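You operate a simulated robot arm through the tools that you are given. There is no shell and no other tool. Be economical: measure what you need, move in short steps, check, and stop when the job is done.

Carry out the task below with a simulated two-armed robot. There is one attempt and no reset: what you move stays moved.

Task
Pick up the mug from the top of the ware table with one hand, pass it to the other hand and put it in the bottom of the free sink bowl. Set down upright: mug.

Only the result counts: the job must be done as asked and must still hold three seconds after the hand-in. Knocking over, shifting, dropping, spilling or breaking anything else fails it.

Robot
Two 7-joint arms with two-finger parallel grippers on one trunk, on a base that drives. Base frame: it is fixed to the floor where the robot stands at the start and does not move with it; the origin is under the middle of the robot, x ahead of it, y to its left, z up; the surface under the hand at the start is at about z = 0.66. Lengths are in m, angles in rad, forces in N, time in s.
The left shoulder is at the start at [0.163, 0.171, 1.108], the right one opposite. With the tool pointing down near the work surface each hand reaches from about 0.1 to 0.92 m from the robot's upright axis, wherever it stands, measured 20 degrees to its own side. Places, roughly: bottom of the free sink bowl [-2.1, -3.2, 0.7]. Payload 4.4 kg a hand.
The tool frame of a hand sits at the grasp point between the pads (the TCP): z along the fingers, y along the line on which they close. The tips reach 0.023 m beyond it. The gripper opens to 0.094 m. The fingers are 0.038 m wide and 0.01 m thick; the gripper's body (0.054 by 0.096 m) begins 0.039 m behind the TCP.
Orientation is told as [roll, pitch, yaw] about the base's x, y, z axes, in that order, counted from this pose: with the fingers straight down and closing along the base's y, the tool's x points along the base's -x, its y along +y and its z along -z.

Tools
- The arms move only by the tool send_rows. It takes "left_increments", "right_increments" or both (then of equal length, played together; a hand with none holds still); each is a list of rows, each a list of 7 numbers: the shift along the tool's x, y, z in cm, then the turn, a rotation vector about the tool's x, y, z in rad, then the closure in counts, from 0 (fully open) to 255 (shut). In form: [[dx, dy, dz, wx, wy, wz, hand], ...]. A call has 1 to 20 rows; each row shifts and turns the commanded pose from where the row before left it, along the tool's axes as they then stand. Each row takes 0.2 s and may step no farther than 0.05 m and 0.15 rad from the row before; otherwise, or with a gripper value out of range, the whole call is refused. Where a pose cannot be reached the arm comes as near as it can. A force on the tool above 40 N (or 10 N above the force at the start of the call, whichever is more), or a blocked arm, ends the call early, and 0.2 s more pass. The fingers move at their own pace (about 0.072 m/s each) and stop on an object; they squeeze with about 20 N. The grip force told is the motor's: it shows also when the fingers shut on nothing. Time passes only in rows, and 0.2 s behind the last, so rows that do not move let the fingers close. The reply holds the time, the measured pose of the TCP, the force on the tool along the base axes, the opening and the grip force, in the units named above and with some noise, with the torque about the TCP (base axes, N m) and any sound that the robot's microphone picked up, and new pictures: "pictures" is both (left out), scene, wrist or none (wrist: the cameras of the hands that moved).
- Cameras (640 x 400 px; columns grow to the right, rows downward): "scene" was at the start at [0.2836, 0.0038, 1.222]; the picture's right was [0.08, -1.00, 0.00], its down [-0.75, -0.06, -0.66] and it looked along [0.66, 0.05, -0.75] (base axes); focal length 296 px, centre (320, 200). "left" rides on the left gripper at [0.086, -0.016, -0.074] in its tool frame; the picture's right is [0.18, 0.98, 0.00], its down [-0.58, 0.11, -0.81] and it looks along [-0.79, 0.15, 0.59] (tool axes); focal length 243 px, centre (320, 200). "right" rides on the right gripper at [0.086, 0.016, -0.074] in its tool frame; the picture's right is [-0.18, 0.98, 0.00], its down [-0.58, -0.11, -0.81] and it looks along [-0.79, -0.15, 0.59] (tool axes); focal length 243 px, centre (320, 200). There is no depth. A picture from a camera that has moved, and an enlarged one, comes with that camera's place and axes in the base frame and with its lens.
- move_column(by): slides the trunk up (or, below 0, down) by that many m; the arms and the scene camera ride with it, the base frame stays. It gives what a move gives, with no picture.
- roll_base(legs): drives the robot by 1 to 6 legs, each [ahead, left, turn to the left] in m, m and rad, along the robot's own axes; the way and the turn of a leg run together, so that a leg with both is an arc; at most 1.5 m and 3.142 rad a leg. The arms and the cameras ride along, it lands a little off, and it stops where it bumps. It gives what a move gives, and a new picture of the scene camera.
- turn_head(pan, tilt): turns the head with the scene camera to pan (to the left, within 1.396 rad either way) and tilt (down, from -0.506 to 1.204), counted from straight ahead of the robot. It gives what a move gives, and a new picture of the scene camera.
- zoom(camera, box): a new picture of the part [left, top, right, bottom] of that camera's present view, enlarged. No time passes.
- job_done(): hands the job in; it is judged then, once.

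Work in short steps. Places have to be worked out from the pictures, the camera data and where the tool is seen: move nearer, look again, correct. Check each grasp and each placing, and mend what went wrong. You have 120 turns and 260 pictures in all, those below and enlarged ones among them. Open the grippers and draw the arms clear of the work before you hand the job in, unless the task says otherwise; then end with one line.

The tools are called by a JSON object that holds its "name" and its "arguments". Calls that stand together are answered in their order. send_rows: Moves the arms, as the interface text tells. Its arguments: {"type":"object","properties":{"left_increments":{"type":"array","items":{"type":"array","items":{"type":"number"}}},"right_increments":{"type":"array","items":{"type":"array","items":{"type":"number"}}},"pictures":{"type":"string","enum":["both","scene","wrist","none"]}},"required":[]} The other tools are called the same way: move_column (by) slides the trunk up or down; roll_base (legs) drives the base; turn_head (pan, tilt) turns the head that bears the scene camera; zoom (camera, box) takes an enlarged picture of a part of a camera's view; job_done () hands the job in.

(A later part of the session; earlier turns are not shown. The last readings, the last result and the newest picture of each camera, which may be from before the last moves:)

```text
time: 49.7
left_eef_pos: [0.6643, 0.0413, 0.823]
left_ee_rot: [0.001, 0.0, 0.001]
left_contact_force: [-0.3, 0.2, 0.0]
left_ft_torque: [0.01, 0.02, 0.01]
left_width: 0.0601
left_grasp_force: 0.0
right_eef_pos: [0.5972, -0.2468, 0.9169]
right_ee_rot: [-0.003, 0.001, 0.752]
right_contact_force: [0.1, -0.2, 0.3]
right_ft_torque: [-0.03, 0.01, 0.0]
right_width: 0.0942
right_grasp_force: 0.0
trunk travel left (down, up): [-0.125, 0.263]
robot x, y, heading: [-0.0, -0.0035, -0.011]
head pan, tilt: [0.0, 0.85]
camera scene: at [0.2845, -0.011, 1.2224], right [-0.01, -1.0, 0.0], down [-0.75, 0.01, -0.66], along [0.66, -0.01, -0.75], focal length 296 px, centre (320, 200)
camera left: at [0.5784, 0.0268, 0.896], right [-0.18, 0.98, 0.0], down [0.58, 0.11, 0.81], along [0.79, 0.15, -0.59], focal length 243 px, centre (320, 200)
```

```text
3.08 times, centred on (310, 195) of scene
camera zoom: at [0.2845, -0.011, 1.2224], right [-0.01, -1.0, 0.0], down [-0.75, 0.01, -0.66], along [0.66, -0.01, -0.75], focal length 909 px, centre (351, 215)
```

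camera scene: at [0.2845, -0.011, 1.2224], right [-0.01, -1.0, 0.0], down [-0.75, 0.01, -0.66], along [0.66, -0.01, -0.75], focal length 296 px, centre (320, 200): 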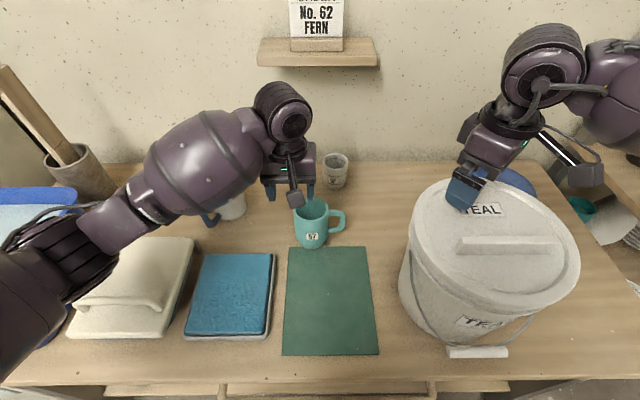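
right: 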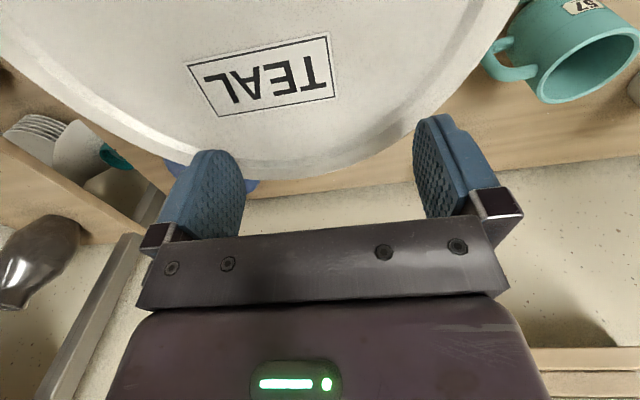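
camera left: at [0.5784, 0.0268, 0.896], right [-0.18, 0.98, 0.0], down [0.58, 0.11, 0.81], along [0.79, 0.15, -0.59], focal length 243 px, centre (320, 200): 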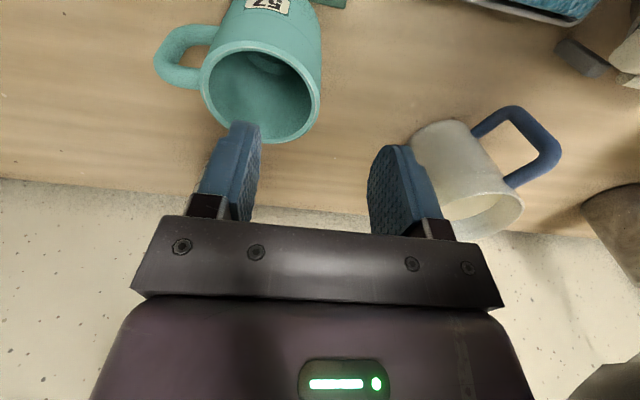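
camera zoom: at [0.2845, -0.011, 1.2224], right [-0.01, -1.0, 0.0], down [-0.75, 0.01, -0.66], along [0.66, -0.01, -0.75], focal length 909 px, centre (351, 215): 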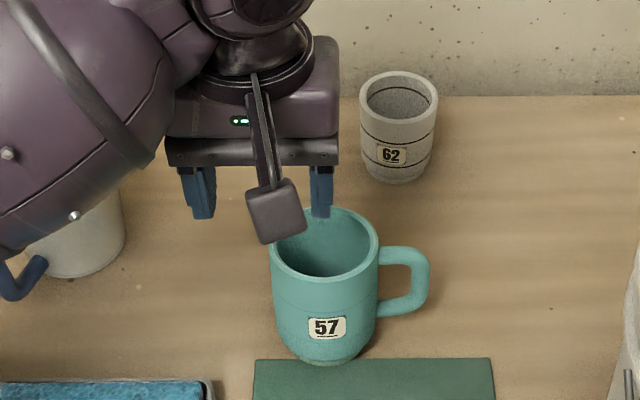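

The view confirms the centre at (0.66, 0.007), with the inner finger over the interior. I go down to a TCP height of about 0.738.

{"name": "send_rows", "arguments": {"left_increments": [[0.2, 0, 2.5, 0, 0, 0, 92], [0, 0, 2, 0, 0, 0, 92], [0, 0, 2, 0, 0, 0, 92], [0, 0, 2, 0, 0, 0, 92], [0, 0, 0, 0, 0, 0, 92]], "pictures": "both"}}

{"name": "zoom", "arguments": {"camera": "scene", "box": [230, 130, 390, 260]}}

```text
time: 50.9
left_eef_pos: [0.6607, 0.0416, 0.7359]
left_ee_rot: [0.001, -0.001, 0.001]
left_contact_force: [-0.3, -0.7, 0.3]
left_ft_torque: [-0.04, -0.01, 0.0]
left_width: 0.0603
left_grasp_force: 0.1
right_eef_pos: [0.597, -0.2478, 0.9182]
right_ee_rot: [0.0, 0.0, 0.75]
right_contact_force: [0.4, 0.2, -0.7]
right_ft_torque: [0.02, 0.02, -0.01]
right_width: 0.0941
right_grasp_force: 0.1
trunk travel left (down, up): [-0.125, 0.263]
robot x, y, heading: [0.0012, -0.0076, -0.009]
head pan, tilt: [0.0, 0.85]
camera scene: at [0.2849, -0.011, 1.2223], right [-0.01, -1.0, 0.0], down [-0.75, 0.01, -0.66], along [0.66, -0.01, -0.75], focal length 296 px, centre (320, 200)
camera left: at [0.5761, 0.0268, 0.8111], right [-0.18, 0.98, 0.0], down [0.58, 0.11, 0.81], along [0.79, 0.15, -0.59], focal length 243 px, centre (320, 200)
```

scene: 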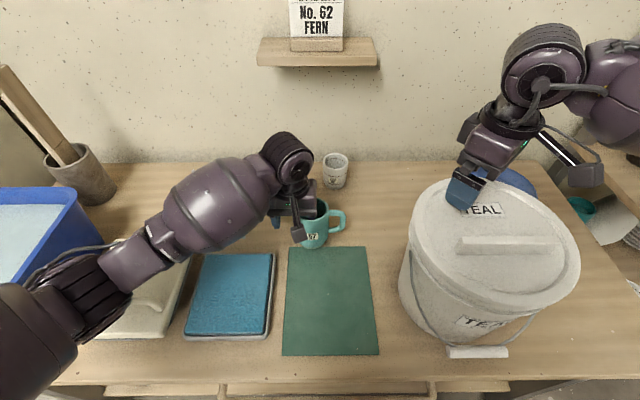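
left: 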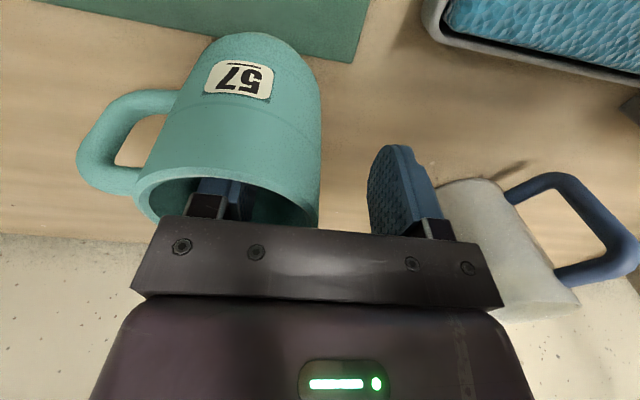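

```text
3.08 times, centred on (310, 195) of scene
camera zoom: at [0.2849, -0.011, 1.2223], right [-0.01, -1.0, 0.0], down [-0.75, 0.01, -0.66], along [0.66, -0.01, -0.75], focal length 909 px, centre (351, 215)
```

zoom: 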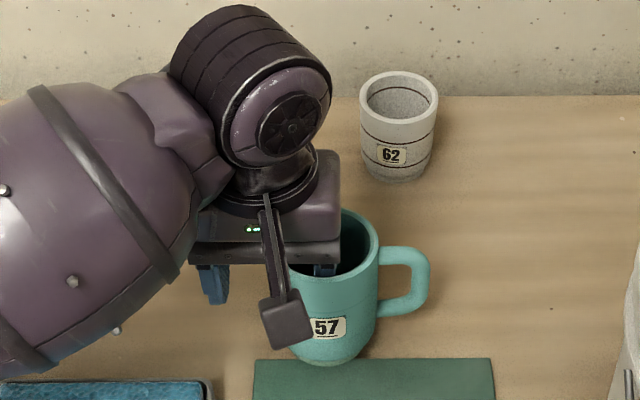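

The fingers straddle the left wall as planned. I close and check the grip before lifting.

{"name": "send_rows", "arguments": {"left_increments": [[0, 0, 0, 0, 0, 0, 150], [0, 0, 0, 0, 0, 0, 200], [0, 0, 0, 0, 0, 0, 255], [0, 0, 0, 0, 0, 0, 255], [0, 0, 0, 0, 0, 0, 255]], "pictures": "wrist"}}

```text
time: 52.1
left_eef_pos: [0.6622, 0.0413, 0.7371]
left_ee_rot: [-0.001, 0.0, 0.0]
left_contact_force: [0.3, -1.7, 2.9]
left_ft_torque: [-0.07, 0.08, 0.07]
left_width: 0.0151
left_grasp_force: 20.0
right_eef_pos: [0.5962, -0.2475, 0.9174]
right_ee_rot: [0.0, 0.001, 0.749]
right_contact_force: [0.1, -0.7, -0.6]
right_ft_torque: [0.0, -0.01, -0.01]
right_width: 0.0939
right_grasp_force: 0.1
trunk travel left (down, up): [-0.125, 0.263]
robot x, y, heading: [-0.0002, -0.0041, -0.012]
head pan, tilt: [0.0, 0.85]
camera left: at [0.576, 0.0264, 0.8115], right [-0.18, 0.98, 0.0], down [0.58, 0.11, 0.81], along [0.79, 0.15, -0.59], focal length 243 px, centre (320, 200)
```

left: 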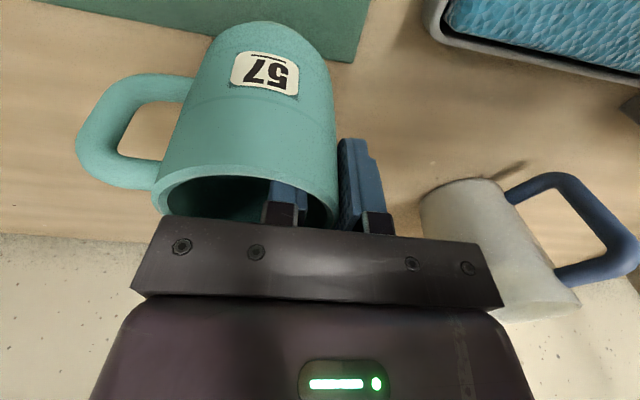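

Gripped with 20 N and an opening of 0.015. I lift gently straight up.

{"name": "send_rows", "arguments": {"left_increments": [[0, 0, -1, 0, 0, 0, 255], [0, 0, -2, 0, 0, 0, 255], [0, 0, -3, 0, 0, 0, 255], [0, 0, -3, 0, 0, 0, 255], [0, 0, -3, 0, 0, 0, 255], [0, 0, -3, 0, 0, 0, 255], [0, 0, -3, 0, 0, 0, 255], [0, 0, -3, 0, 0, 0, 255], [0, 0, -3, 0, 0, 0, 255], [0, 0, -2, 0, 0, 0, 255], [0, 0, 0, 0, 0, 0, 255]], "pictures": "both"}}

```text
time: 54.5
left_eef_pos: [0.6637, 0.0418, 0.9966]
left_ee_rot: [0.0, 0.002, -0.002]
left_contact_force: [0.5, 0.9, 0.4]
left_ft_torque: [0.01, -0.01, 0.02]
left_width: 0.0
left_grasp_force: 19.8
right_eef_pos: [0.5966, -0.2487, 0.9166]
right_ee_rot: [0.0, 0.0, 0.751]
right_contact_force: [-0.2, 0.9, -0.1]
right_ft_torque: [-0.02, 0.01, -0.02]
right_width: 0.0939
right_grasp_force: 0.1
trunk travel left (down, up): [-0.125, 0.263]
robot x, y, heading: [0.0025, -0.0062, -0.016]
head pan, tilt: [0.0, 0.85]
camera scene: at [0.2854, -0.011, 1.222], right [-0.01, -1.0, 0.0], down [-0.75, 0.01, -0.66], along [0.66, -0.01, -0.75], focal length 296 px, centre (320, 200)
camera left: at [0.5772, 0.0266, 1.0709], right [-0.18, 0.98, 0.0], down [0.58, 0.11, 0.81], along [0.79, 0.15, -0.59], focal length 243 px, centre (320, 200)
```

scene: 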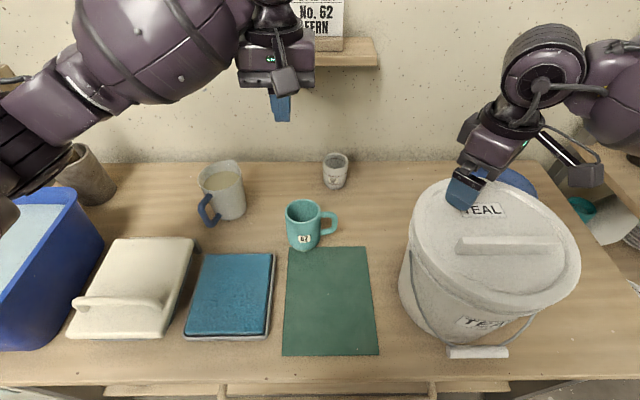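
left: 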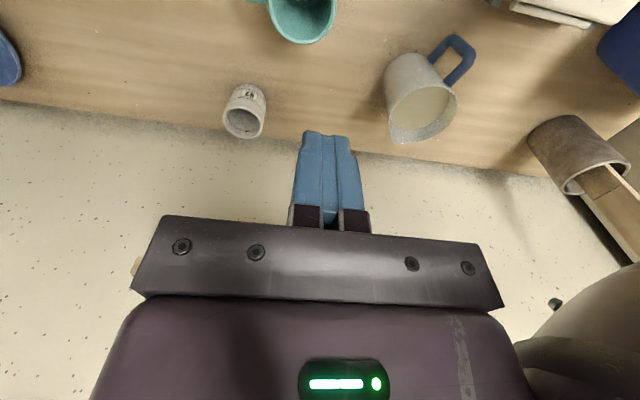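

The grip slipped off the rim and the mug stayed on the table, upright and only slightly shifted. The wall grip is too weak. New plan: the right hand picks the mug by its handle, tilted outward, and the left hand takes the body from above. I clear the left hand and test whether the right can reach yaw 90° closer in.

{"name": "send_rows", "arguments": {"left_increments": [[0, 4, 0, 0, 0, 0, 0], [2, 4.5, 0, 0, 0, 0, 0], [2, 4.5, 0, 0, 0, 0, 0], [2, 4.5, 0, 0, 0, 0, 0], [2, 4.5, 0, 0, 0, 0, 0], [2, 3, 0, 0, 0, 0, 0], [0, 0, 0, 0, 0, 0, 0], [0, 0, 0, 0, 0, 0, 0], [0, 0, 0, 0, 0, 0, 0], [0, 0, 0, 0, 0, 0, 0], [0, 0, 0, 0, 0, 0, 0], [0, 0, 0, 0, 0, 0, 0], [0, 0, 0, 0, 0, 0, 0], [0, 0, 0, 0, 0, 0, 0]], "right_increments": [[0, 0, 0, 0, 0, 0, 0], [0, 0, 0, 0, 0, 0, 0], [0, 0, 0, 0, 0, 0, 0], [0, 0, -2, 0, 0, 0, 0], [-3.3, 1.35, -1.5, 0, 0, 0, 0], [-3.3, 1.35, -1.5, 0, 0, 0, 0], [-3.3, 1.35, 0, 0, 0, 0, 0], [-3.3, 1.35, 0, 0, 0, 0, 0], [0, 0, 0, 0, 0, -0.14, 0], [0, 0, 0, 0, 0, -0.14, 0], [0, 0, 0, 0, 0, -0.14, 0], [0, 0, 0, 0, 0, -0.14, 0], [0, 0, 0, 0, 0, -0.14, 0], [0, 0, 0, 0, 0, -0.14, 0]], "pictures": "scene"}}

```text
time: 57.5
left_eef_pos: [0.5627, 0.2924, 0.9973]
left_ee_rot: [-0.001, 0.001, 0.001]
left_contact_force: [-0.2, 1.0, 0.1]
left_ft_torque: [0.03, -0.02, 0.01]
left_width: 0.0938
left_grasp_force: 0.0
right_eef_pos: [0.6562, -0.1183, 0.9673]
right_ee_rot: [0.002, 0.001, 1.101]
right_contact_force: [-0.4, -0.4, -0.4]
right_ft_torque: [0.03, 0.02, 0.01]
right_width: 0.0937
right_grasp_force: 0.2
right hand out of reach, approached as far as the arm can: row 11, 12, 13, 14
trunk travel left (down, up): [-0.125, 0.263]
robot x, y, heading: [0.0031, -0.0094, -0.009]
head pan, tilt: [0.0, 0.85]
camera scene: at [0.2851, -0.011, 1.2221], right [-0.01, -1.0, 0.0], down [-0.75, 0.01, -0.66], along [0.66, -0.01, -0.75], focal length 296 px, centre (320, 200)
```

scene: 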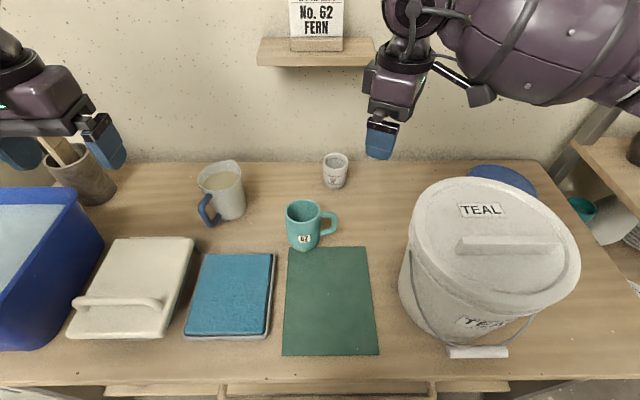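

The right wrist stops at 1.10 here, so I would rather turn the mug in place on the table, without lifting it. The handle will then face the robot, which suits the right arm and is clear of the bucket. I retract the right hand and re-measure the mug.

{"name": "send_rows", "arguments": {"right_increments": [[4, -3, 0, 0, 0, 0.1, 0], [4, -3, 0, 0, 0, 0.1, 0], [4, -3, 0, 0, 0, 0.1, 0], [4, -2, 0, 0, 0, 0.1, 0], [0, 0, 0, 0, 0, 0.1, 0]], "left_increments": [[0, -4, 0, 0, 0, 0.14, 0], [0, -4, 0, 0, 0, 0, 0], [0, -4, 0, 0, 0, 0, 0], [0, -4, 0, 0, 0, -0.14, 0], [0, -4, -0.5, 0, 0, 0, 0]], "pictures": "wrist"}}

{"name": "zoom", "arguments": {"camera": "scene", "box": [230, 130, 390, 260]}}

```text
time: 58.7
left_eef_pos: [0.5445, 0.0914, 1.0016]
left_ee_rot: [0.002, 0.003, 0.001]
left_contact_force: [-0.5, -0.7, -0.1]
left_ft_torque: [-0.02, 0.0, -0.02]
left_width: 0.0939
left_grasp_force: 0.0
right_eef_pos: [0.6536, -0.3105, 0.9662]
right_ee_rot: [-0.001, 0.001, 0.599]
right_contact_force: [0.4, 0.9, 0.0]
right_ft_torque: [0.0, -0.02, 0.01]
right_width: 0.0939
right_grasp_force: 0.0
trunk travel left (down, up): [-0.125, 0.263]
robot x, y, heading: [-0.001, -0.0075, -0.01]
head pan, tilt: [0.0, 0.85]
camera right: at [0.5735, -0.3464, 1.0414], right [-0.4, 0.92, 0.0], down [0.54, 0.24, 0.81], along [0.74, 0.33, -0.59], focal length 243 px, centre (320, 200)
camera left: at [0.4598, 0.0763, 1.0748], right [-0.19, 0.98, 0.0], down [0.58, 0.11, 0.81], along [0.79, 0.15, -0.59], focal length 243 px, centre (320, 200)
```

right: 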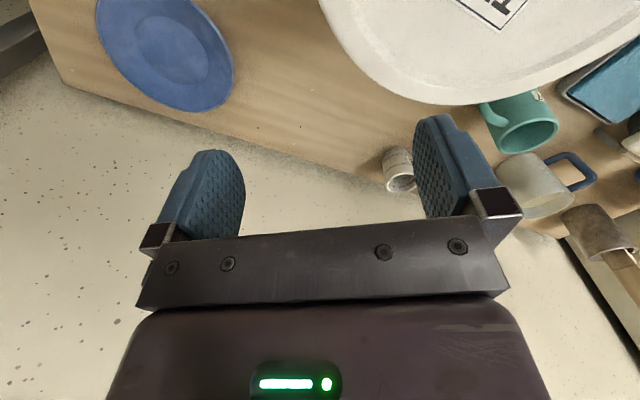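
left: 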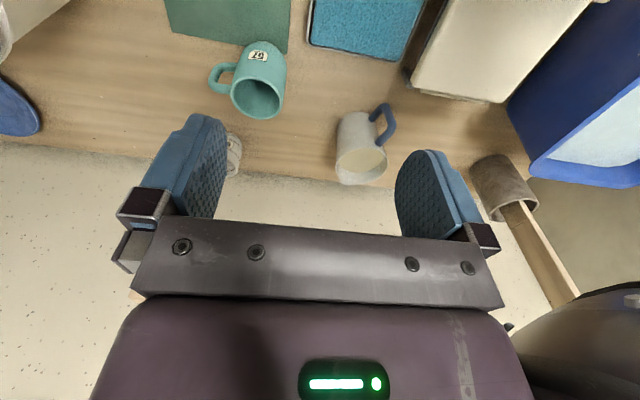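

```text
3.08 times, centred on (310, 195) of scene
camera zoom: at [0.2859, -0.0115, 1.2218], right [-0.01, -1.0, 0.0], down [-0.75, 0.01, -0.66], along [0.66, -0.01, -0.75], focal length 909 px, centre (351, 215)
```

zoom: 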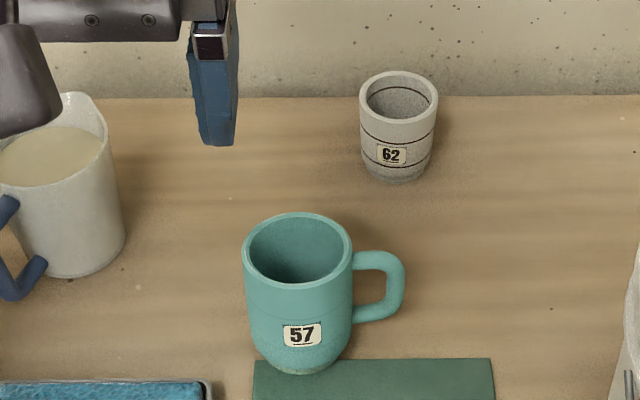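

The mug is now centred at about (0.657, 0.025) with the handle at about -82°. I turn the left hand to yaw -1.43 to close across the handle line, and move over the mug.

{"name": "send_rows", "arguments": {"left_increments": [[0, 0, 0, 0, 0, 0.143, 0], [0, 0, 0, 0, 0, 0.143, 0], [0, 0, 0, 0, 0, 0.143, 0], [0, 0, 0, 0, 0, 0.143, 0], [0, 0, 0, 0, 0, 0.143, 0], [0, 0, 0, 0, 0, 0.143, 0], [0, 0, 0, 0, 0, 0.143, 0], [0, 0, 0, 0, 0, 0.143, 0], [0, 0, 0, 0, 0, 0.143, 0], [0, 0, 0, 0, 0, 0.143, 0], [-2.72, 3.4, 0, 0, 0, 0, 0], [-2.72, 3.4, 0, 0, 0, 0, 0], [-2.72, 3.4, 0, 0, 0, 0, 0], [0, 0, 4, 0, 0, 0, 0], [0, 0, 4, 0, 0, 0, 0], [0, 0, 4, 0, 0, 0, 0], [0, 0, 4, 0, 0, 0, 0], [0, 0, 0, 0, 0, 0, 0]], "pictures": "both"}}

{"name": "zoom", "arguments": {"camera": "scene", "box": [230, 130, 390, 260]}}

```text
time: 62.5
left_eef_pos: [0.6579, 0.0262, 0.842]
left_ee_rot: [0.0, 0.0, -1.429]
left_contact_force: [-0.2, -0.4, 0.1]
left_ft_torque: [0.01, 0.04, 0.01]
left_width: 0.094
left_grasp_force: 0.1
right_eef_pos: [0.6541, -0.3099, 0.9687]
right_ee_rot: [-0.001, 0.0, 0.6]
right_contact_force: [0.6, 0.1, 0.3]
right_ft_torque: [0.0, -0.02, -0.02]
right_width: 0.0939
right_grasp_force: 0.0
trunk travel left (down, up): [-0.125, 0.263]
robot x, y, heading: [0.0006, -0.0059, -0.006]
head pan, tilt: [0.0, 0.85]
camera scene: at [0.2845, -0.011, 1.2224], right [-0.01, -1.0, 0.0], down [-0.75, 0.01, -0.66], along [0.66, -0.01, -0.75], focal length 296 px, centre (320, 200)
camera left: at [0.6305, 0.111, 0.9156], right [0.95, 0.32, 0.0], down [0.19, -0.56, 0.81], along [0.26, -0.76, -0.59], focal length 243 px, centre (320, 200)
```

scene: 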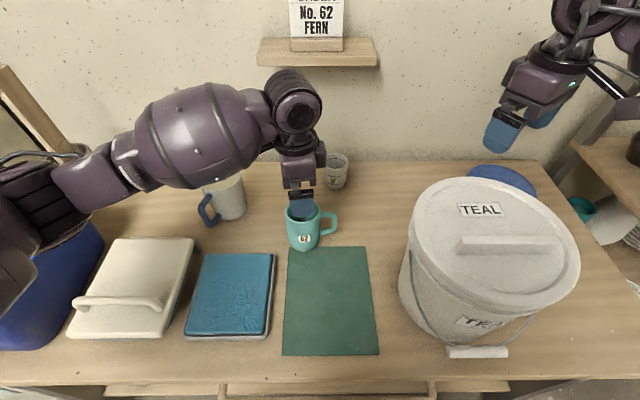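
left: 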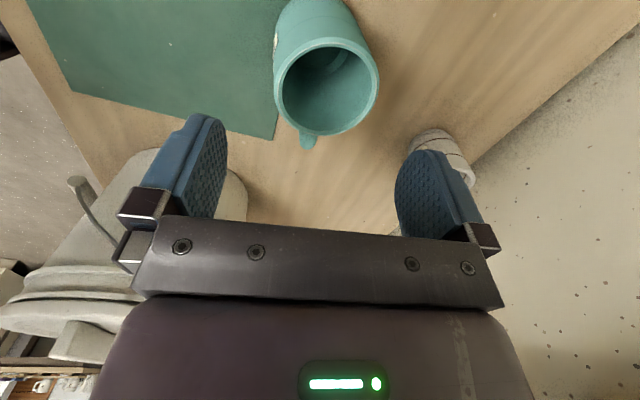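

```text
3.08 times, centred on (310, 195) of scene
camera zoom: at [0.2845, -0.011, 1.2224], right [-0.01, -1.0, 0.0], down [-0.75, 0.01, -0.66], along [0.66, -0.01, -0.75], focal length 909 px, centre (351, 215)
```

zoom: 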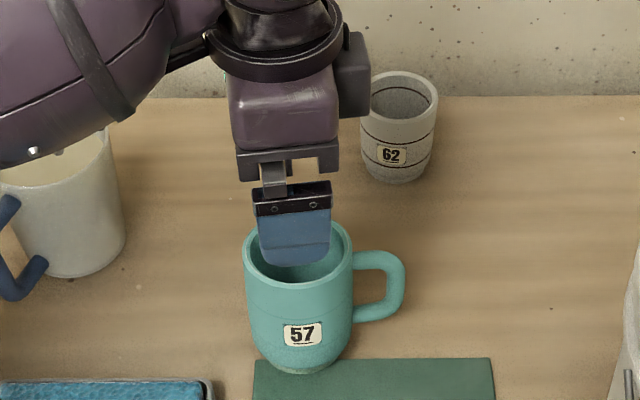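

The hand sits over the mug, a few mm off centre and aligned with the handle. I correct by (2, 3) mm and go down around the body to z 0.73.

{"name": "send_rows", "arguments": {"left_increments": [[0.3, 0.2, 2, 0, 0, 0, 0], [0, 0, 2.5, 0, 0, 0, 0], [0, 0, 2.5, 0, 0, 0, 0], [0, 0, 2.2, 0, 0, 0, 0], [0, 0, 2, 0, 0, 0, 0], [0, 0, 0, 0, 0, 0, 0]], "pictures": "both"}}

{"name": "zoom", "arguments": {"camera": "scene", "box": [230, 130, 390, 260]}}

```text
time: 63.9
left_eef_pos: [0.6582, 0.0296, 0.7301]
left_ee_rot: [0.0, 0.002, -1.428]
left_contact_force: [0.8, 0.6, -0.6]
left_ft_torque: [-0.01, 0.03, 0.01]
left_width: 0.0938
left_grasp_force: 0.0
right_eef_pos: [0.6539, -0.3105, 0.9682]
right_ee_rot: [0.0, 0.001, 0.601]
right_contact_force: [0.2, -0.8, 0.0]
right_ft_torque: [-0.01, 0.0, -0.02]
right_width: 0.0936
right_grasp_force: 0.1
trunk travel left (down, up): [-0.125, 0.263]
robot x, y, heading: [-0.0032, -0.0022, -0.009]
head pan, tilt: [0.0, 0.85]
camera scene: at [0.2848, -0.011, 1.2223], right [-0.01, -1.0, 0.0], down [-0.75, 0.01, -0.66], along [0.66, -0.01, -0.75], focal length 296 px, centre (320, 200)
camera left: at [0.632, 0.1142, 0.8034], right [0.95, 0.32, 0.0], down [0.19, -0.56, 0.81], along [0.26, -0.76, -0.59], focal length 243 px, centre (320, 200)
```

scene: 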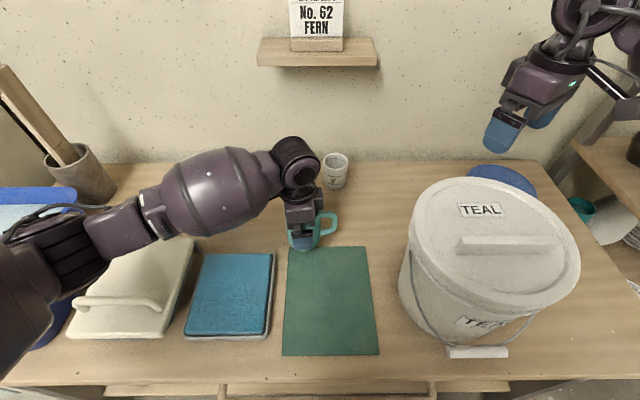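
left: 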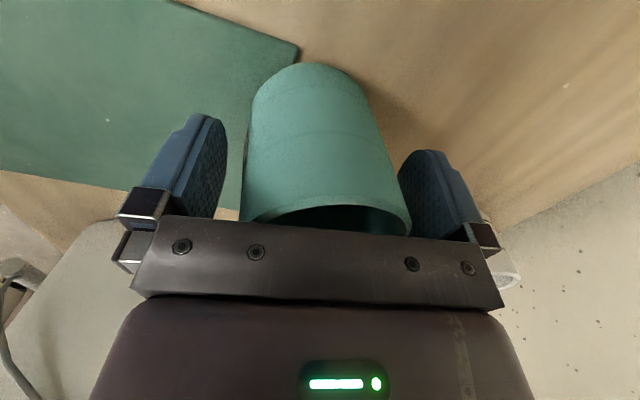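

```text
3.08 times, centred on (310, 195) of scene
camera zoom: at [0.2848, -0.011, 1.2223], right [-0.01, -1.0, 0.0], down [-0.75, 0.01, -0.66], along [0.66, -0.01, -0.75], focal length 909 px, centre (351, 215)
```

zoom: 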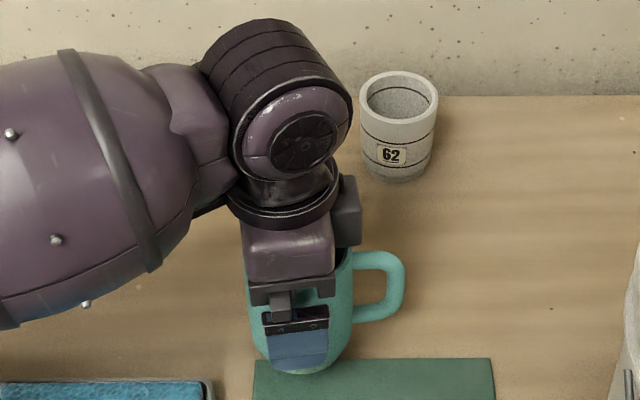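

The fingers straddle the body. I close gently.

{"name": "send_rows", "arguments": {"left_increments": [[0, 0, 0, 0, 0, 0, 40], [0, 0, 0, 0, 0, 0, 60], [0, 0, 0, 0, 0, 0, 90], [0, 0, 0, 0, 0, 0, 255], [0, 0, 0, 0, 0, 0, 255]], "pictures": "wrist"}}

```text
time: 65.1
left_eef_pos: [0.6576, 0.0299, 0.73]
left_ee_rot: [-0.002, 0.0, -1.429]
left_contact_force: [-1.6, -0.3, 2.1]
left_ft_torque: [-0.15, 0.22, 0.01]
left_width: 0.0699
left_grasp_force: 20.0
right_eef_pos: [0.653, -0.3102, 0.9673]
right_ee_rot: [-0.001, 0.0, 0.601]
right_contact_force: [-0.6, 0.4, 0.4]
right_ft_torque: [-0.01, -0.01, -0.01]
right_width: 0.0942
right_grasp_force: 0.0
trunk travel left (down, up): [-0.125, 0.263]
robot x, y, heading: [-0.001, -0.0055, -0.009]
head pan, tilt: [0.0, 0.85]
camera left: at [0.6318, 0.1141, 0.8035], right [0.95, 0.32, 0.0], down [0.19, -0.56, 0.81], along [0.26, -0.76, -0.59], focal length 243 px, centre (320, 200)
```

left: 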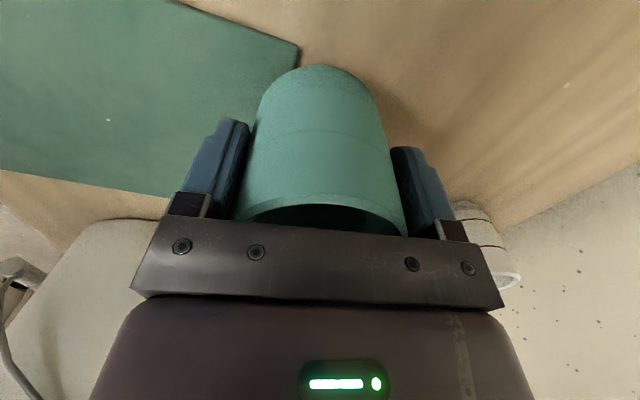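

Solid grip with a width of 0.070. I rotate the mug in place on the table by about -1.14 rad, so the handle faces the robot and slightly right.

{"name": "send_rows", "arguments": {"left_increments": [[0, 0, 0, 0, 0, 0.12, 255], [0, 0, 0, 0, 0, 0.12, 255], [0, 0, 0, 0, 0, 0.12, 255], [0, 0, 0, 0, 0, 0.12, 255], [0, 0, 0, 0, 0, 0.12, 255], [0, 0, 0, 0, 0, 0.12, 255], [0, 0, 0, 0, 0, 0.12, 255], [0, 0, 0, 0, 0, 0.12, 255], [0, 0, 0, 0, 0, 0.12, 255], [0, 0, 0, 0, 0, 0, 255]], "pictures": "both"}}

{"name": "zoom", "arguments": {"camera": "scene", "box": [230, 130, 390, 260]}}

```text
time: 67.3
left_eef_pos: [0.6584, 0.0297, 0.7297]
left_ee_rot: [0.002, 0.0, -2.513]
left_contact_force: [1.7, -0.7, 1.5]
left_ft_torque: [-0.18, -0.02, 0.1]
left_width: 0.0701
left_grasp_force: 20.1
right_eef_pos: [0.6539, -0.3102, 0.967]
right_ee_rot: [-0.001, 0.001, 0.6]
right_contact_force: [0.7, 1.3, 1.4]
right_ft_torque: [-0.01, 0.0, 0.01]
right_width: 0.094
right_grasp_force: 0.0
trunk travel left (down, up): [-0.125, 0.263]
robot x, y, heading: [0.0025, -0.005, -0.013]
head pan, tilt: [0.0, 0.85]
camera scene: at [0.285, -0.0111, 1.2222], right [-0.01, -1.0, 0.0], down [-0.75, 0.01, -0.66], along [0.66, -0.01, -0.75], focal length 296 px, centre (320, 200)
camera left: at [0.7201, 0.095, 0.8035], right [0.73, -0.69, 0.0], down [-0.41, -0.43, 0.81], along [-0.55, -0.59, -0.59], focal length 243 px, centre (320, 200)
```

scene: 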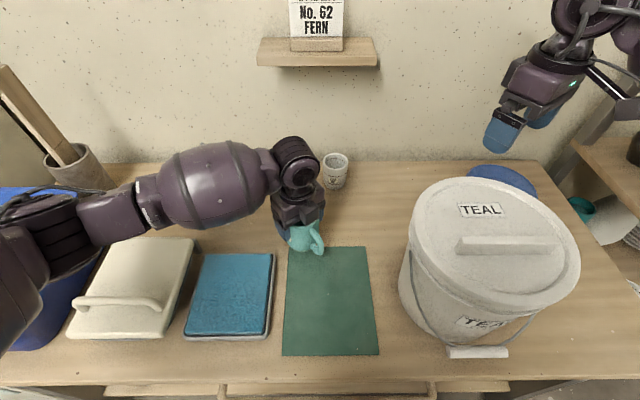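
left: 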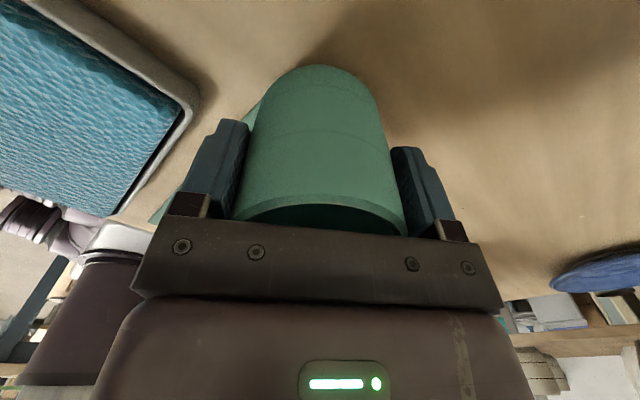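

```text
3.08 times, centred on (310, 195) of scene
camera zoom: at [0.285, -0.0111, 1.2222], right [-0.01, -1.0, 0.0], down [-0.75, 0.01, -0.66], along [0.66, -0.01, -0.75], focal length 909 px, centre (351, 215)
```

zoom: 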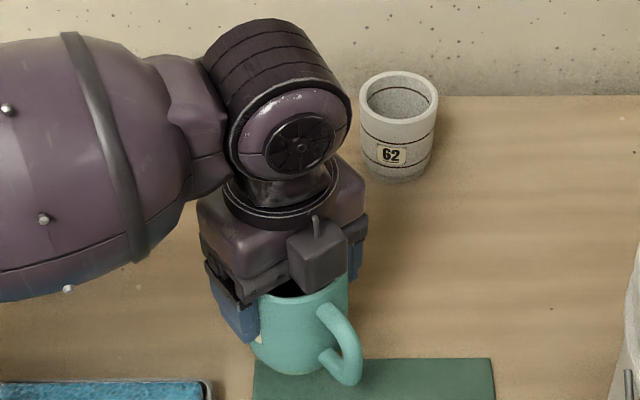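

The mug has turned neatly, with the handle at about -144° and its bar near radius 0.065, z 0.68–0.75. Now the right hand: yaw 0.63, tilted 40° back, first to a pre-approach point over the mat at about (0.542, -0.055, 0.95).

{"name": "send_rows", "arguments": {"right_increments": [[0, 0, -3, 0, 0, -0.028, 0], [0, 0, 0, 0, -0.14, 0, 0], [0, 0, 0, 0, -0.14, 0, 0], [0, 0, 0, 0, -0.14, 0, 0], [0, 0, 0, 0, -0.14, 0, 0], [0, 0, 0, 0, -0.14, 0, 0], [-0.26, 4.53, 1.24, 0, 0, 0, 0], [-0.26, 4.53, 1.24, 0, 0, 0, 0], [-0.26, 4.53, 1.24, 0, 0, 0, 0], [-0.26, 4.53, 1.24, 0, 0, 0, 0], [-0.26, 4.53, 1.24, 0, 0, 0, 0], [-0.26, 4.53, 1.24, 0, 0, 0, 0], [0, 0, 0, 0, 0, 0, 0]], "pictures": "both"}}

```text
time: 70.1
left_eef_pos: [0.6578, 0.0303, 0.7306]
left_ee_rot: [0.0, 0.001, -2.508]
left_contact_force: [0.9, -0.3, 3.1]
left_ft_torque: [-0.17, 0.07, 0.0]
left_width: 0.0699
left_grasp_force: 20.1
right_eef_pos: [0.5424, -0.0532, 0.9504]
right_ee_rot: [0.0, -0.701, 0.631]
right_contact_force: [0.0, 0.1, -0.1]
right_ft_torque: [-0.03, -0.02, -0.03]
right_width: 0.0939
right_grasp_force: 0.1
trunk travel left (down, up): [-0.125, 0.263]
robot x, y, heading: [0.0024, -0.0064, -0.01]
head pan, tilt: [0.0, 0.85]
camera scene: at [0.2849, -0.0108, 1.2222], right [-0.01, -1.0, 0.0], down [-0.75, 0.01, -0.66], along [0.66, -0.01, -0.75], focal length 296 px, centre (320, 200)
camera right: at [0.4398, -0.1078, 0.9527], right [-0.46, 0.88, 0.12], down [0.0, -0.13, 0.99], along [0.89, 0.46, 0.06], focal length 243 px, centre (320, 200)
```

scene: 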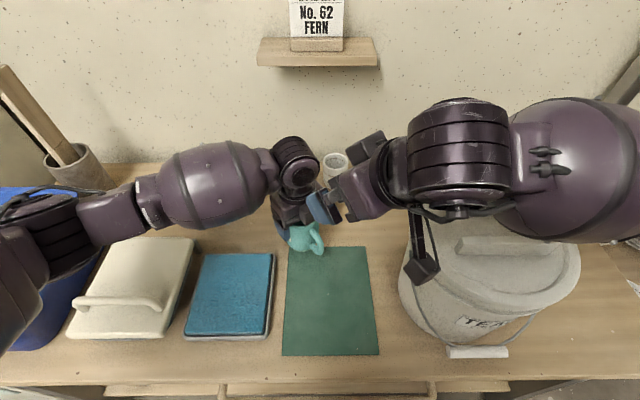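
right: 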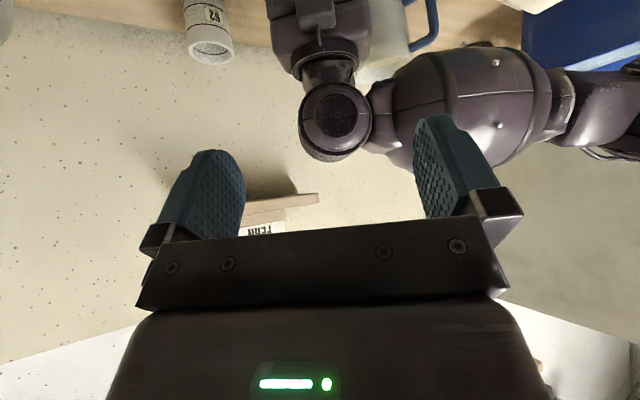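

Going down here would bring the right forearm onto the bucket lid. I will shift the base left by 0.25 m, so the right arm reaches straight ahead over the mat. First I raise the right hand and turn the mug 0.35 rad more. Then the left releases and lifts.

{"name": "send_rows", "arguments": {"right_increments": [[0, -4, -3, 0, 0, 0, 0], [0, -4, -3, 0, 0, 0, 0], [0, -4, 0, 0, 0, 0, 0], [0, 0, 0, 0, 0, 0, 0], [0, 0, 0, 0, 0, 0, 0], [0, 0, 0, 0, 0, 0, 0], [0, 0, 0, 0, 0, 0, 0], [0, 0, 0, 0, 0, 0, 0]], "left_increments": [[0, 0, 0, 0, 0, 0, 255], [0, 0, 0, 0, 0, 0, 255], [0, 0, 0, 0, 0, 0, 255], [0, 0, 0, 0, 0, 0.1, 255], [0, 0, 0, 0, 0, 0.1, 255], [0, 0, 0, 0, 0, 0.1, 255], [0, 0, 0, 0, 0, 0.05, 255], [0, 0, 0, 0, 0, 0, 255]], "pictures": "scene"}}

```text
time: 71.9
left_eef_pos: [0.6578, 0.0295, 0.7294]
left_ee_rot: [-0.002, -0.003, -2.86]
left_contact_force: [0.7, -1.5, 1.0]
left_ft_torque: [-0.14, -0.01, 0.06]
left_width: 0.0697
left_grasp_force: 20.0
right_eef_pos: [0.5808, -0.1744, 0.9966]
right_ee_rot: [0.0, -0.701, 0.628]
right_contact_force: [0.3, 0.8, -0.7]
right_ft_torque: [0.0, 0.0, 0.0]
right_width: 0.0939
right_grasp_force: 0.1
trunk travel left (down, up): [-0.125, 0.263]
robot x, y, heading: [-0.002, -0.0052, -0.008]
head pan, tilt: [0.0, 0.85]
camera scene: at [0.2851, -0.0111, 1.2221], right [-0.01, -1.0, 0.0], down [-0.75, 0.01, -0.66], along [0.66, -0.01, -0.75], focal length 296 px, centre (320, 200)
```

scene: 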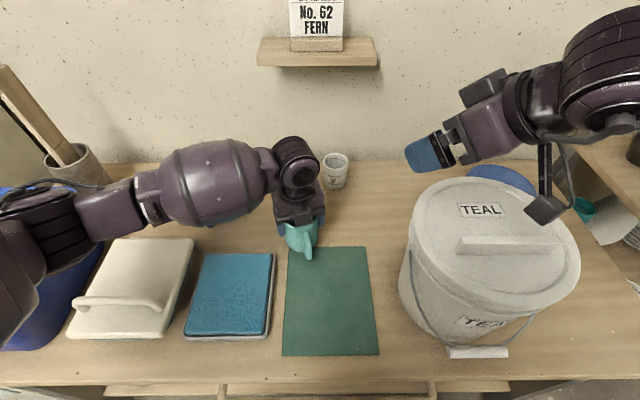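

The handle now points at about -164°, over the mat. The left hand opens and rises straight up.

{"name": "send_rows", "arguments": {"left_increments": [[0, 0, 0, 0, 0, 0, 100], [0, 0, 0, 0, 0, 0, 0], [0, 0, 0, 0, 0, 0, 0], [0, 0, -2, 0, 0, 0, 0], [0, 0, -4, 0, 0, 0, 0], [0, 0, -4, 0, 0, 0, 0], [0, 0, -4, 0, 0, 0, 0], [0, 0, -4, 0, 0, 0, 0], [0, 0, -4, 0, 0, 0, 0], [0, 0, -4, 0, 0, 0, 0]], "right_increments": [[0, 0, 0, 0, 0, 0, 0], [0, 0, 0, 0, 0, 0, 0], [0, 0, -3, 0, 0, 0, 0], [0, 0, -3, 0, 0, 0.1, 0], [0, 0, -3, 0, 0, 0, 0], [0, 0, 0, 0, 0, 0, 0], [0, 0, 0, 0, 0, 0, 0], [0, 0, 0, 0, 0, 0, 0], [0, 0, 0, 0, 0, 0, 0], [0, 0, 0, 0, 0, 0, 0]], "pictures": "scene"}}

{"name": "zoom", "arguments": {"camera": "scene", "box": [230, 130, 390, 260]}}

```text
time: 74.1
left_eef_pos: [0.6575, 0.0288, 0.9919]
left_ee_rot: [-0.001, 0.0, -2.862]
left_contact_force: [-0.7, 0.6, 0.5]
left_ft_torque: [0.0, -0.02, 0.01]
left_width: 0.0941
left_grasp_force: 0.0
right_eef_pos: [0.54, -0.2093, 1.0672]
right_ee_rot: [0.084, -0.695, 0.5]
right_contact_force: [0.6, -0.5, -0.2]
right_ft_torque: [0.02, -0.02, -0.03]
right_width: 0.0941
right_grasp_force: 0.0
right hand out of reach, approached as far as the arm can: row 5
trunk travel left (down, up): [-0.125, 0.263]
robot x, y, heading: [0.0012, -0.004, -0.009]
head pan, tilt: [0.0, 0.85]
camera scene: at [0.2843, -0.0112, 1.2225], right [-0.01, -1.0, 0.0], down [-0.75, 0.01, -0.66], along [0.66, -0.01, -0.75], focal length 296 px, centre (320, 200)
```

scene: 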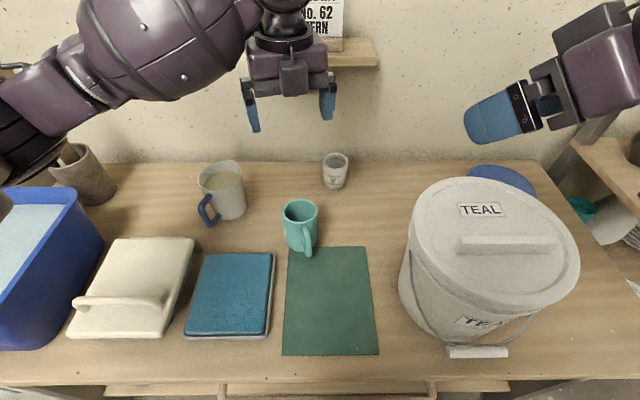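

```text
3.08 times, centred on (310, 195) of scene
camera zoom: at [0.2843, -0.0112, 1.2225], right [-0.01, -1.0, 0.0], down [-0.75, 0.01, -0.66], along [0.66, -0.01, -0.75], focal length 909 px, centre (351, 215)
```

zoom: 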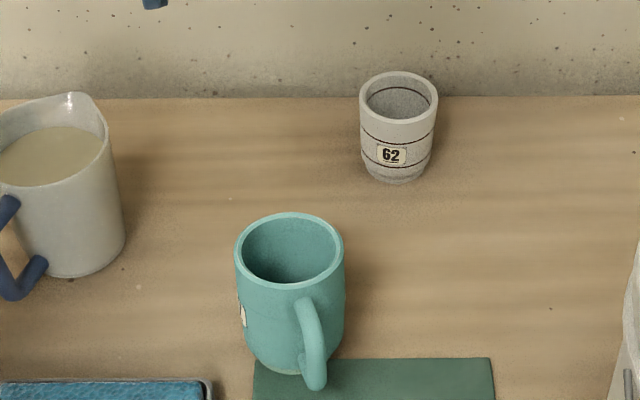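

The mug stands upright and undisturbed, and the grasp pose for the left is now known exactly. Before shifting left I check the clearance to the kiln.

{"name": "turn_head", "arguments": {"pan": 1.1, "tilt": 0.6}}

```text
time: 75.5
left_eef_pos: [0.6578, 0.0299, 0.9915]
left_ee_rot: [-0.002, -0.002, -2.861]
left_contact_force: [0.2, -0.1, 0.1]
left_ft_torque: [0.05, 0.02, -0.02]
left_width: 0.0941
left_grasp_force: 0.0
right_eef_pos: [0.5399, -0.2098, 1.0666]
right_ee_rot: [0.084, -0.695, 0.499]
right_contact_force: [0.0, 0.0, -0.5]
right_ft_torque: [0.0, -0.01, 0.0]
right_width: 0.0943
right_grasp_force: 0.0
trunk travel left (down, up): [-0.125, 0.263]
robot x, y, heading: [-0.0003, -0.0056, -0.009]
head pan, tilt: [1.1, 0.6]
camera scene: at [0.2479, 0.0681, 1.243], right [0.89, -0.46, 0.0], down [-0.26, -0.5, -0.82], along [0.38, 0.73, -0.57], focal length 296 px, centre (320, 200)
```

scene: 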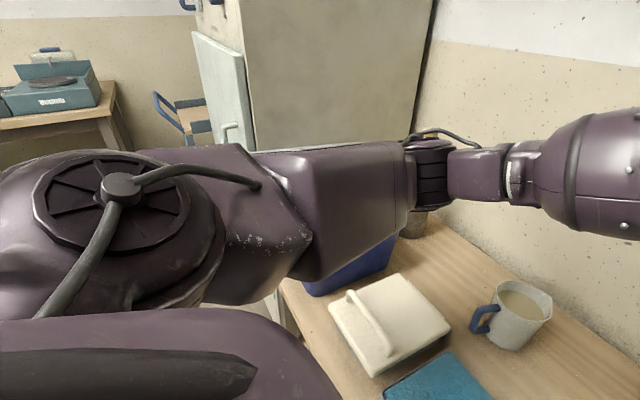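

The left elbow is near (0.53, 0.31), well short of the kiln. I shift the base 0.25 m left.

{"name": "roll_base", "arguments": {"legs": [[0, 0.25, 0.009]]}}

{"name": "turn_head", "arguments": {"pan": -0.3, "tilt": 0.9}}

```text
time: 78.3
left_eef_pos: [0.6599, 0.2877, 0.9913]
left_ee_rot: [0.001, -0.001, -2.852]
left_contact_force: [0.3, 0.1, -0.2]
left_ft_torque: [0.05, 0.0, 0.0]
left_width: 0.094
left_grasp_force: 0.0
right_eef_pos: [0.5435, 0.0462, 1.0661]
right_ee_rot: [0.084, -0.694, 0.508]
right_contact_force: [0.3, -0.8, -0.4]
right_ft_torque: [-0.01, -0.01, 0.01]
right_width: 0.094
right_grasp_force: 0.1
trunk travel left (down, up): [-0.125, 0.263]
robot x, y, heading: [0.0029, 0.2439, -0.007]
head pan, tilt: [1.1, 0.6]
camera scene: at [0.2486, 0.3216, 1.243], right [0.89, -0.46, 0.0], down [-0.26, -0.5, -0.82], along [0.38, 0.73, -0.57], focal length 296 px, centre (320, 200)
```

scene: 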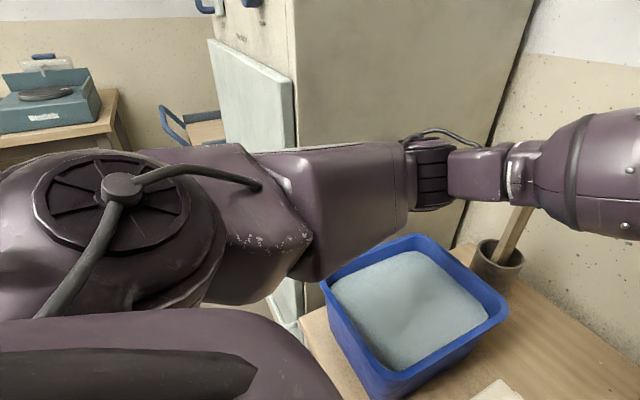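

```text
time: 79.8
left_eef_pos: [0.6607, 0.2865, 0.9912]
left_ee_rot: [0.001, -0.002, -2.851]
left_contact_force: [0.3, -0.3, -0.8]
left_ft_torque: [-0.03, 0.01, 0.01]
left_width: 0.0942
left_grasp_force: 0.1
right_eef_pos: [0.543, 0.0463, 1.0664]
right_ee_rot: [0.084, -0.694, 0.508]
right_contact_force: [-0.3, -0.1, 0.3]
right_ft_torque: [-0.03, 0.04, 0.01]
right_width: 0.0941
right_grasp_force: 0.1
trunk travel left (down, up): [-0.125, 0.263]
robot x, y, heading: [-0.0001, 0.2477, -0.001]
head pan, tilt: [-0.3, 0.901]
camera scene: at [0.2805, 0.2203, 1.2183], right [-0.3, -0.95, 0.0], down [-0.75, 0.23, -0.62], along [0.59, -0.18, -0.78], focal length 296 px, centre (320, 200)
```

scene: 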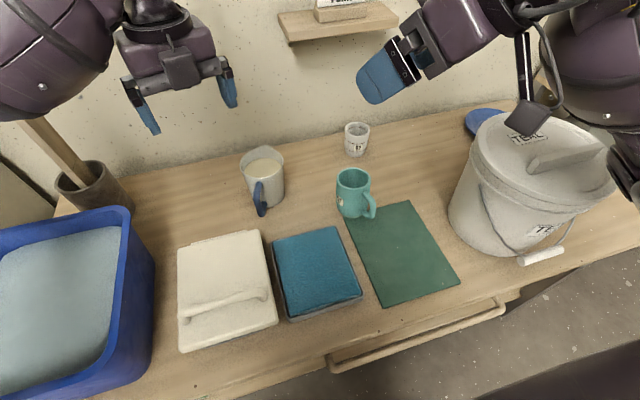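

I set the right hand's orientation to yaw 0.28 with a 40° tilt. It faces the handle from the robot's side, and I bring it above the mat.

{"name": "send_rows", "arguments": {"right_increments": [[0, 0, 0, 0, 0, -0.1, 0], [0, 0, 0, 0.075, 0, 0.089, 0], [0, 0, 0, 0.075, 0, 0.089, 0], [0, 0, 0, 0.075, 0, 0.089, 0], [3.46, -1.17, 1.855, 0, 0, 0, 0], [3.46, -1.17, 1.855, 0, 0, 0, 0], [3.46, -1.17, 1.855, 0, 0, 0, 0], [3.46, -1.17, 1.855, 0, 0, 0, 0], [0, 0, 0, 0, 0, 0, 0]], "pictures": "both"}}

{"name": "turn_head", "arguments": {"pan": -0.5, "tilt": 0.85}}

```text
time: 81.8
left_eef_pos: [0.6597, 0.286, 0.9905]
left_ee_rot: [-0.003, -0.002, -2.853]
left_contact_force: [-0.1, -0.7, -0.6]
left_ft_torque: [-0.04, 0.0, 0.01]
left_width: 0.0938
left_grasp_force: 0.0
right_eef_pos: [0.5497, -0.0224, 0.923]
right_ee_rot: [0.0, -0.699, 0.286]
right_contact_force: [0.1, -0.7, 1.4]
right_ft_torque: [-0.02, 0.01, 0.04]
right_width: 0.094
right_grasp_force: 0.1
right hand out of reach, approached as far as the arm can: row 2, 3, 4, 5, 6, 7
trunk travel left (down, up): [-0.125, 0.263]
robot x, y, heading: [0.0049, 0.2455, 0.0]
head pan, tilt: [-0.3, 0.901]
heard: snap
camera scene: at [0.2804, 0.2202, 1.2182], right [-0.3, -0.95, 0.0], down [-0.75, 0.23, -0.62], along [0.59, -0.18, -0.78], focal length 296 px, centre (320, 200)
camera right: at [0.4362, -0.0396, 0.9252], right [-0.14, 0.98, 0.12], down [-0.04, -0.13, 0.99], along [0.99, 0.14, 0.06], focal length 243 px, centre (320, 200)
```

scene: 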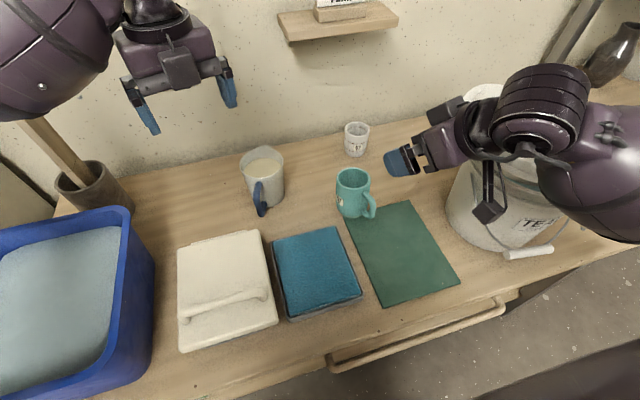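
right: 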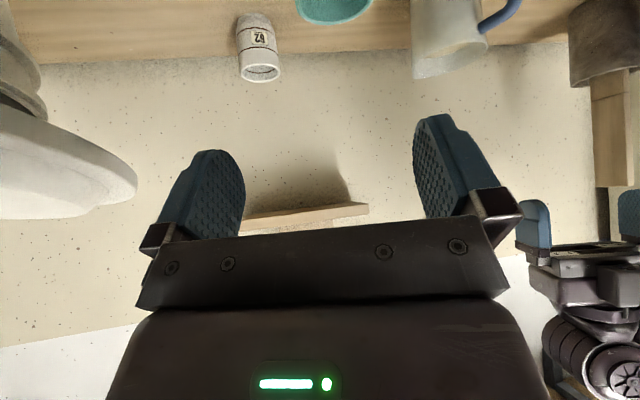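

```text
time: 82.5
left_eef_pos: [0.66, 0.2863, 0.9919]
left_ee_rot: [0.001, -0.002, -2.851]
left_contact_force: [-0.2, -0.1, -0.4]
left_ft_torque: [0.03, -0.02, -0.02]
left_width: 0.0941
left_grasp_force: 0.2
right_eef_pos: [0.5499, -0.0217, 0.923]
right_ee_rot: [0.0, -0.698, 0.289]
right_contact_force: [-0.1, -0.5, -1.0]
right_ft_torque: [-0.02, 0.0, 0.02]
right_width: 0.094
right_grasp_force: 0.0
trunk travel left (down, up): [-0.125, 0.263]
robot x, y, heading: [-0.0009, 0.2463, -0.004]
head pan, tilt: [-0.499, 0.85]
camera scene: at [0.277, 0.2052, 1.2221], right [-0.48, -0.88, 0.0], down [-0.66, 0.36, -0.66], along [0.58, -0.32, -0.75], focal length 296 px, centre (320, 200)
```

scene: 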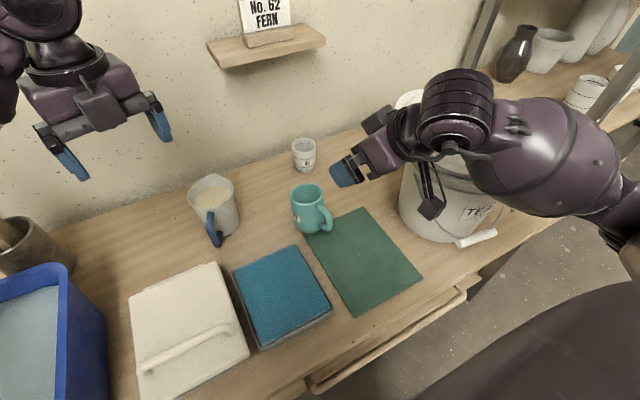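

A "snap" was heard. I look closely at the bucket and the surroundings of the right forearm.

{"name": "zoom", "arguments": {"camera": "scene", "box": [270, 60, 560, 260]}}

{"name": "turn_head", "arguments": {"pan": -1.0, "tilt": 0.7}}

```text
2.00 times, centred on (415, 160) of scene
camera zoom: at [0.277, 0.2052, 1.2221], right [-0.48, -0.88, 0.0], down [-0.66, 0.36, -0.66], along [0.58, -0.32, -0.75], focal length 591 px, centre (130, 280)
```

zoom: 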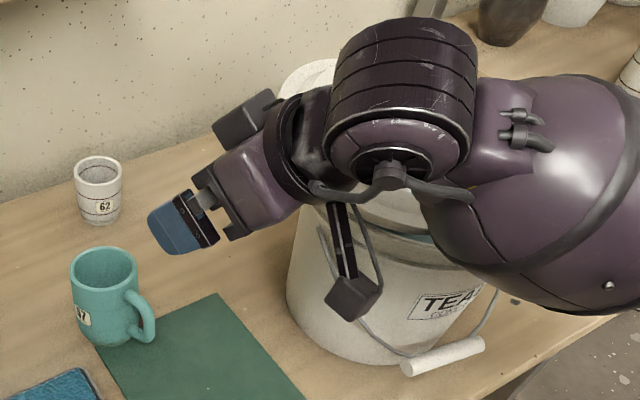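

```text
time: 83.5
left_eef_pos: [0.659, 0.2872, 0.9903]
left_ee_rot: [0.0, -0.001, -2.851]
left_contact_force: [-0.7, 0.6, 0.1]
left_ft_torque: [0.01, 0.0, -0.02]
left_width: 0.0941
left_grasp_force: 0.0
right_eef_pos: [0.5504, -0.0217, 0.9237]
right_ee_rot: [0.0, -0.697, 0.288]
right_contact_force: [0.1, -0.2, -0.1]
right_ft_torque: [-0.02, 0.0, 0.0]
right_width: 0.094
right_grasp_force: 0.1
trunk travel left (down, up): [-0.125, 0.263]
robot x, y, heading: [0.0036, 0.2493, -0.004]
head pan, tilt: [-1.0, 0.7]
camera scene: at [0.2542, 0.1712, 1.2344], right [-0.84, -0.54, 0.0], down [-0.35, 0.54, -0.76], along [0.41, -0.64, -0.64], focal length 296 px, centre (320, 200)
```

scene: 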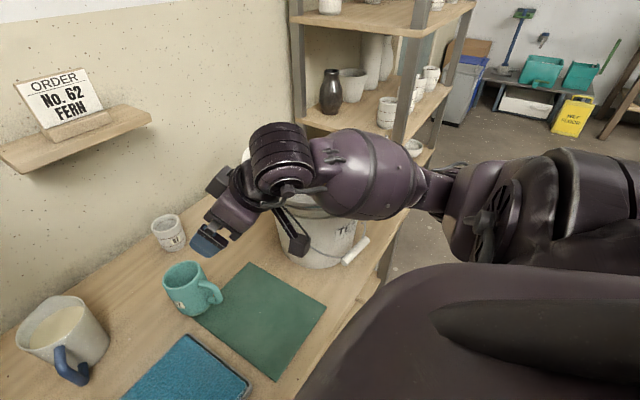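

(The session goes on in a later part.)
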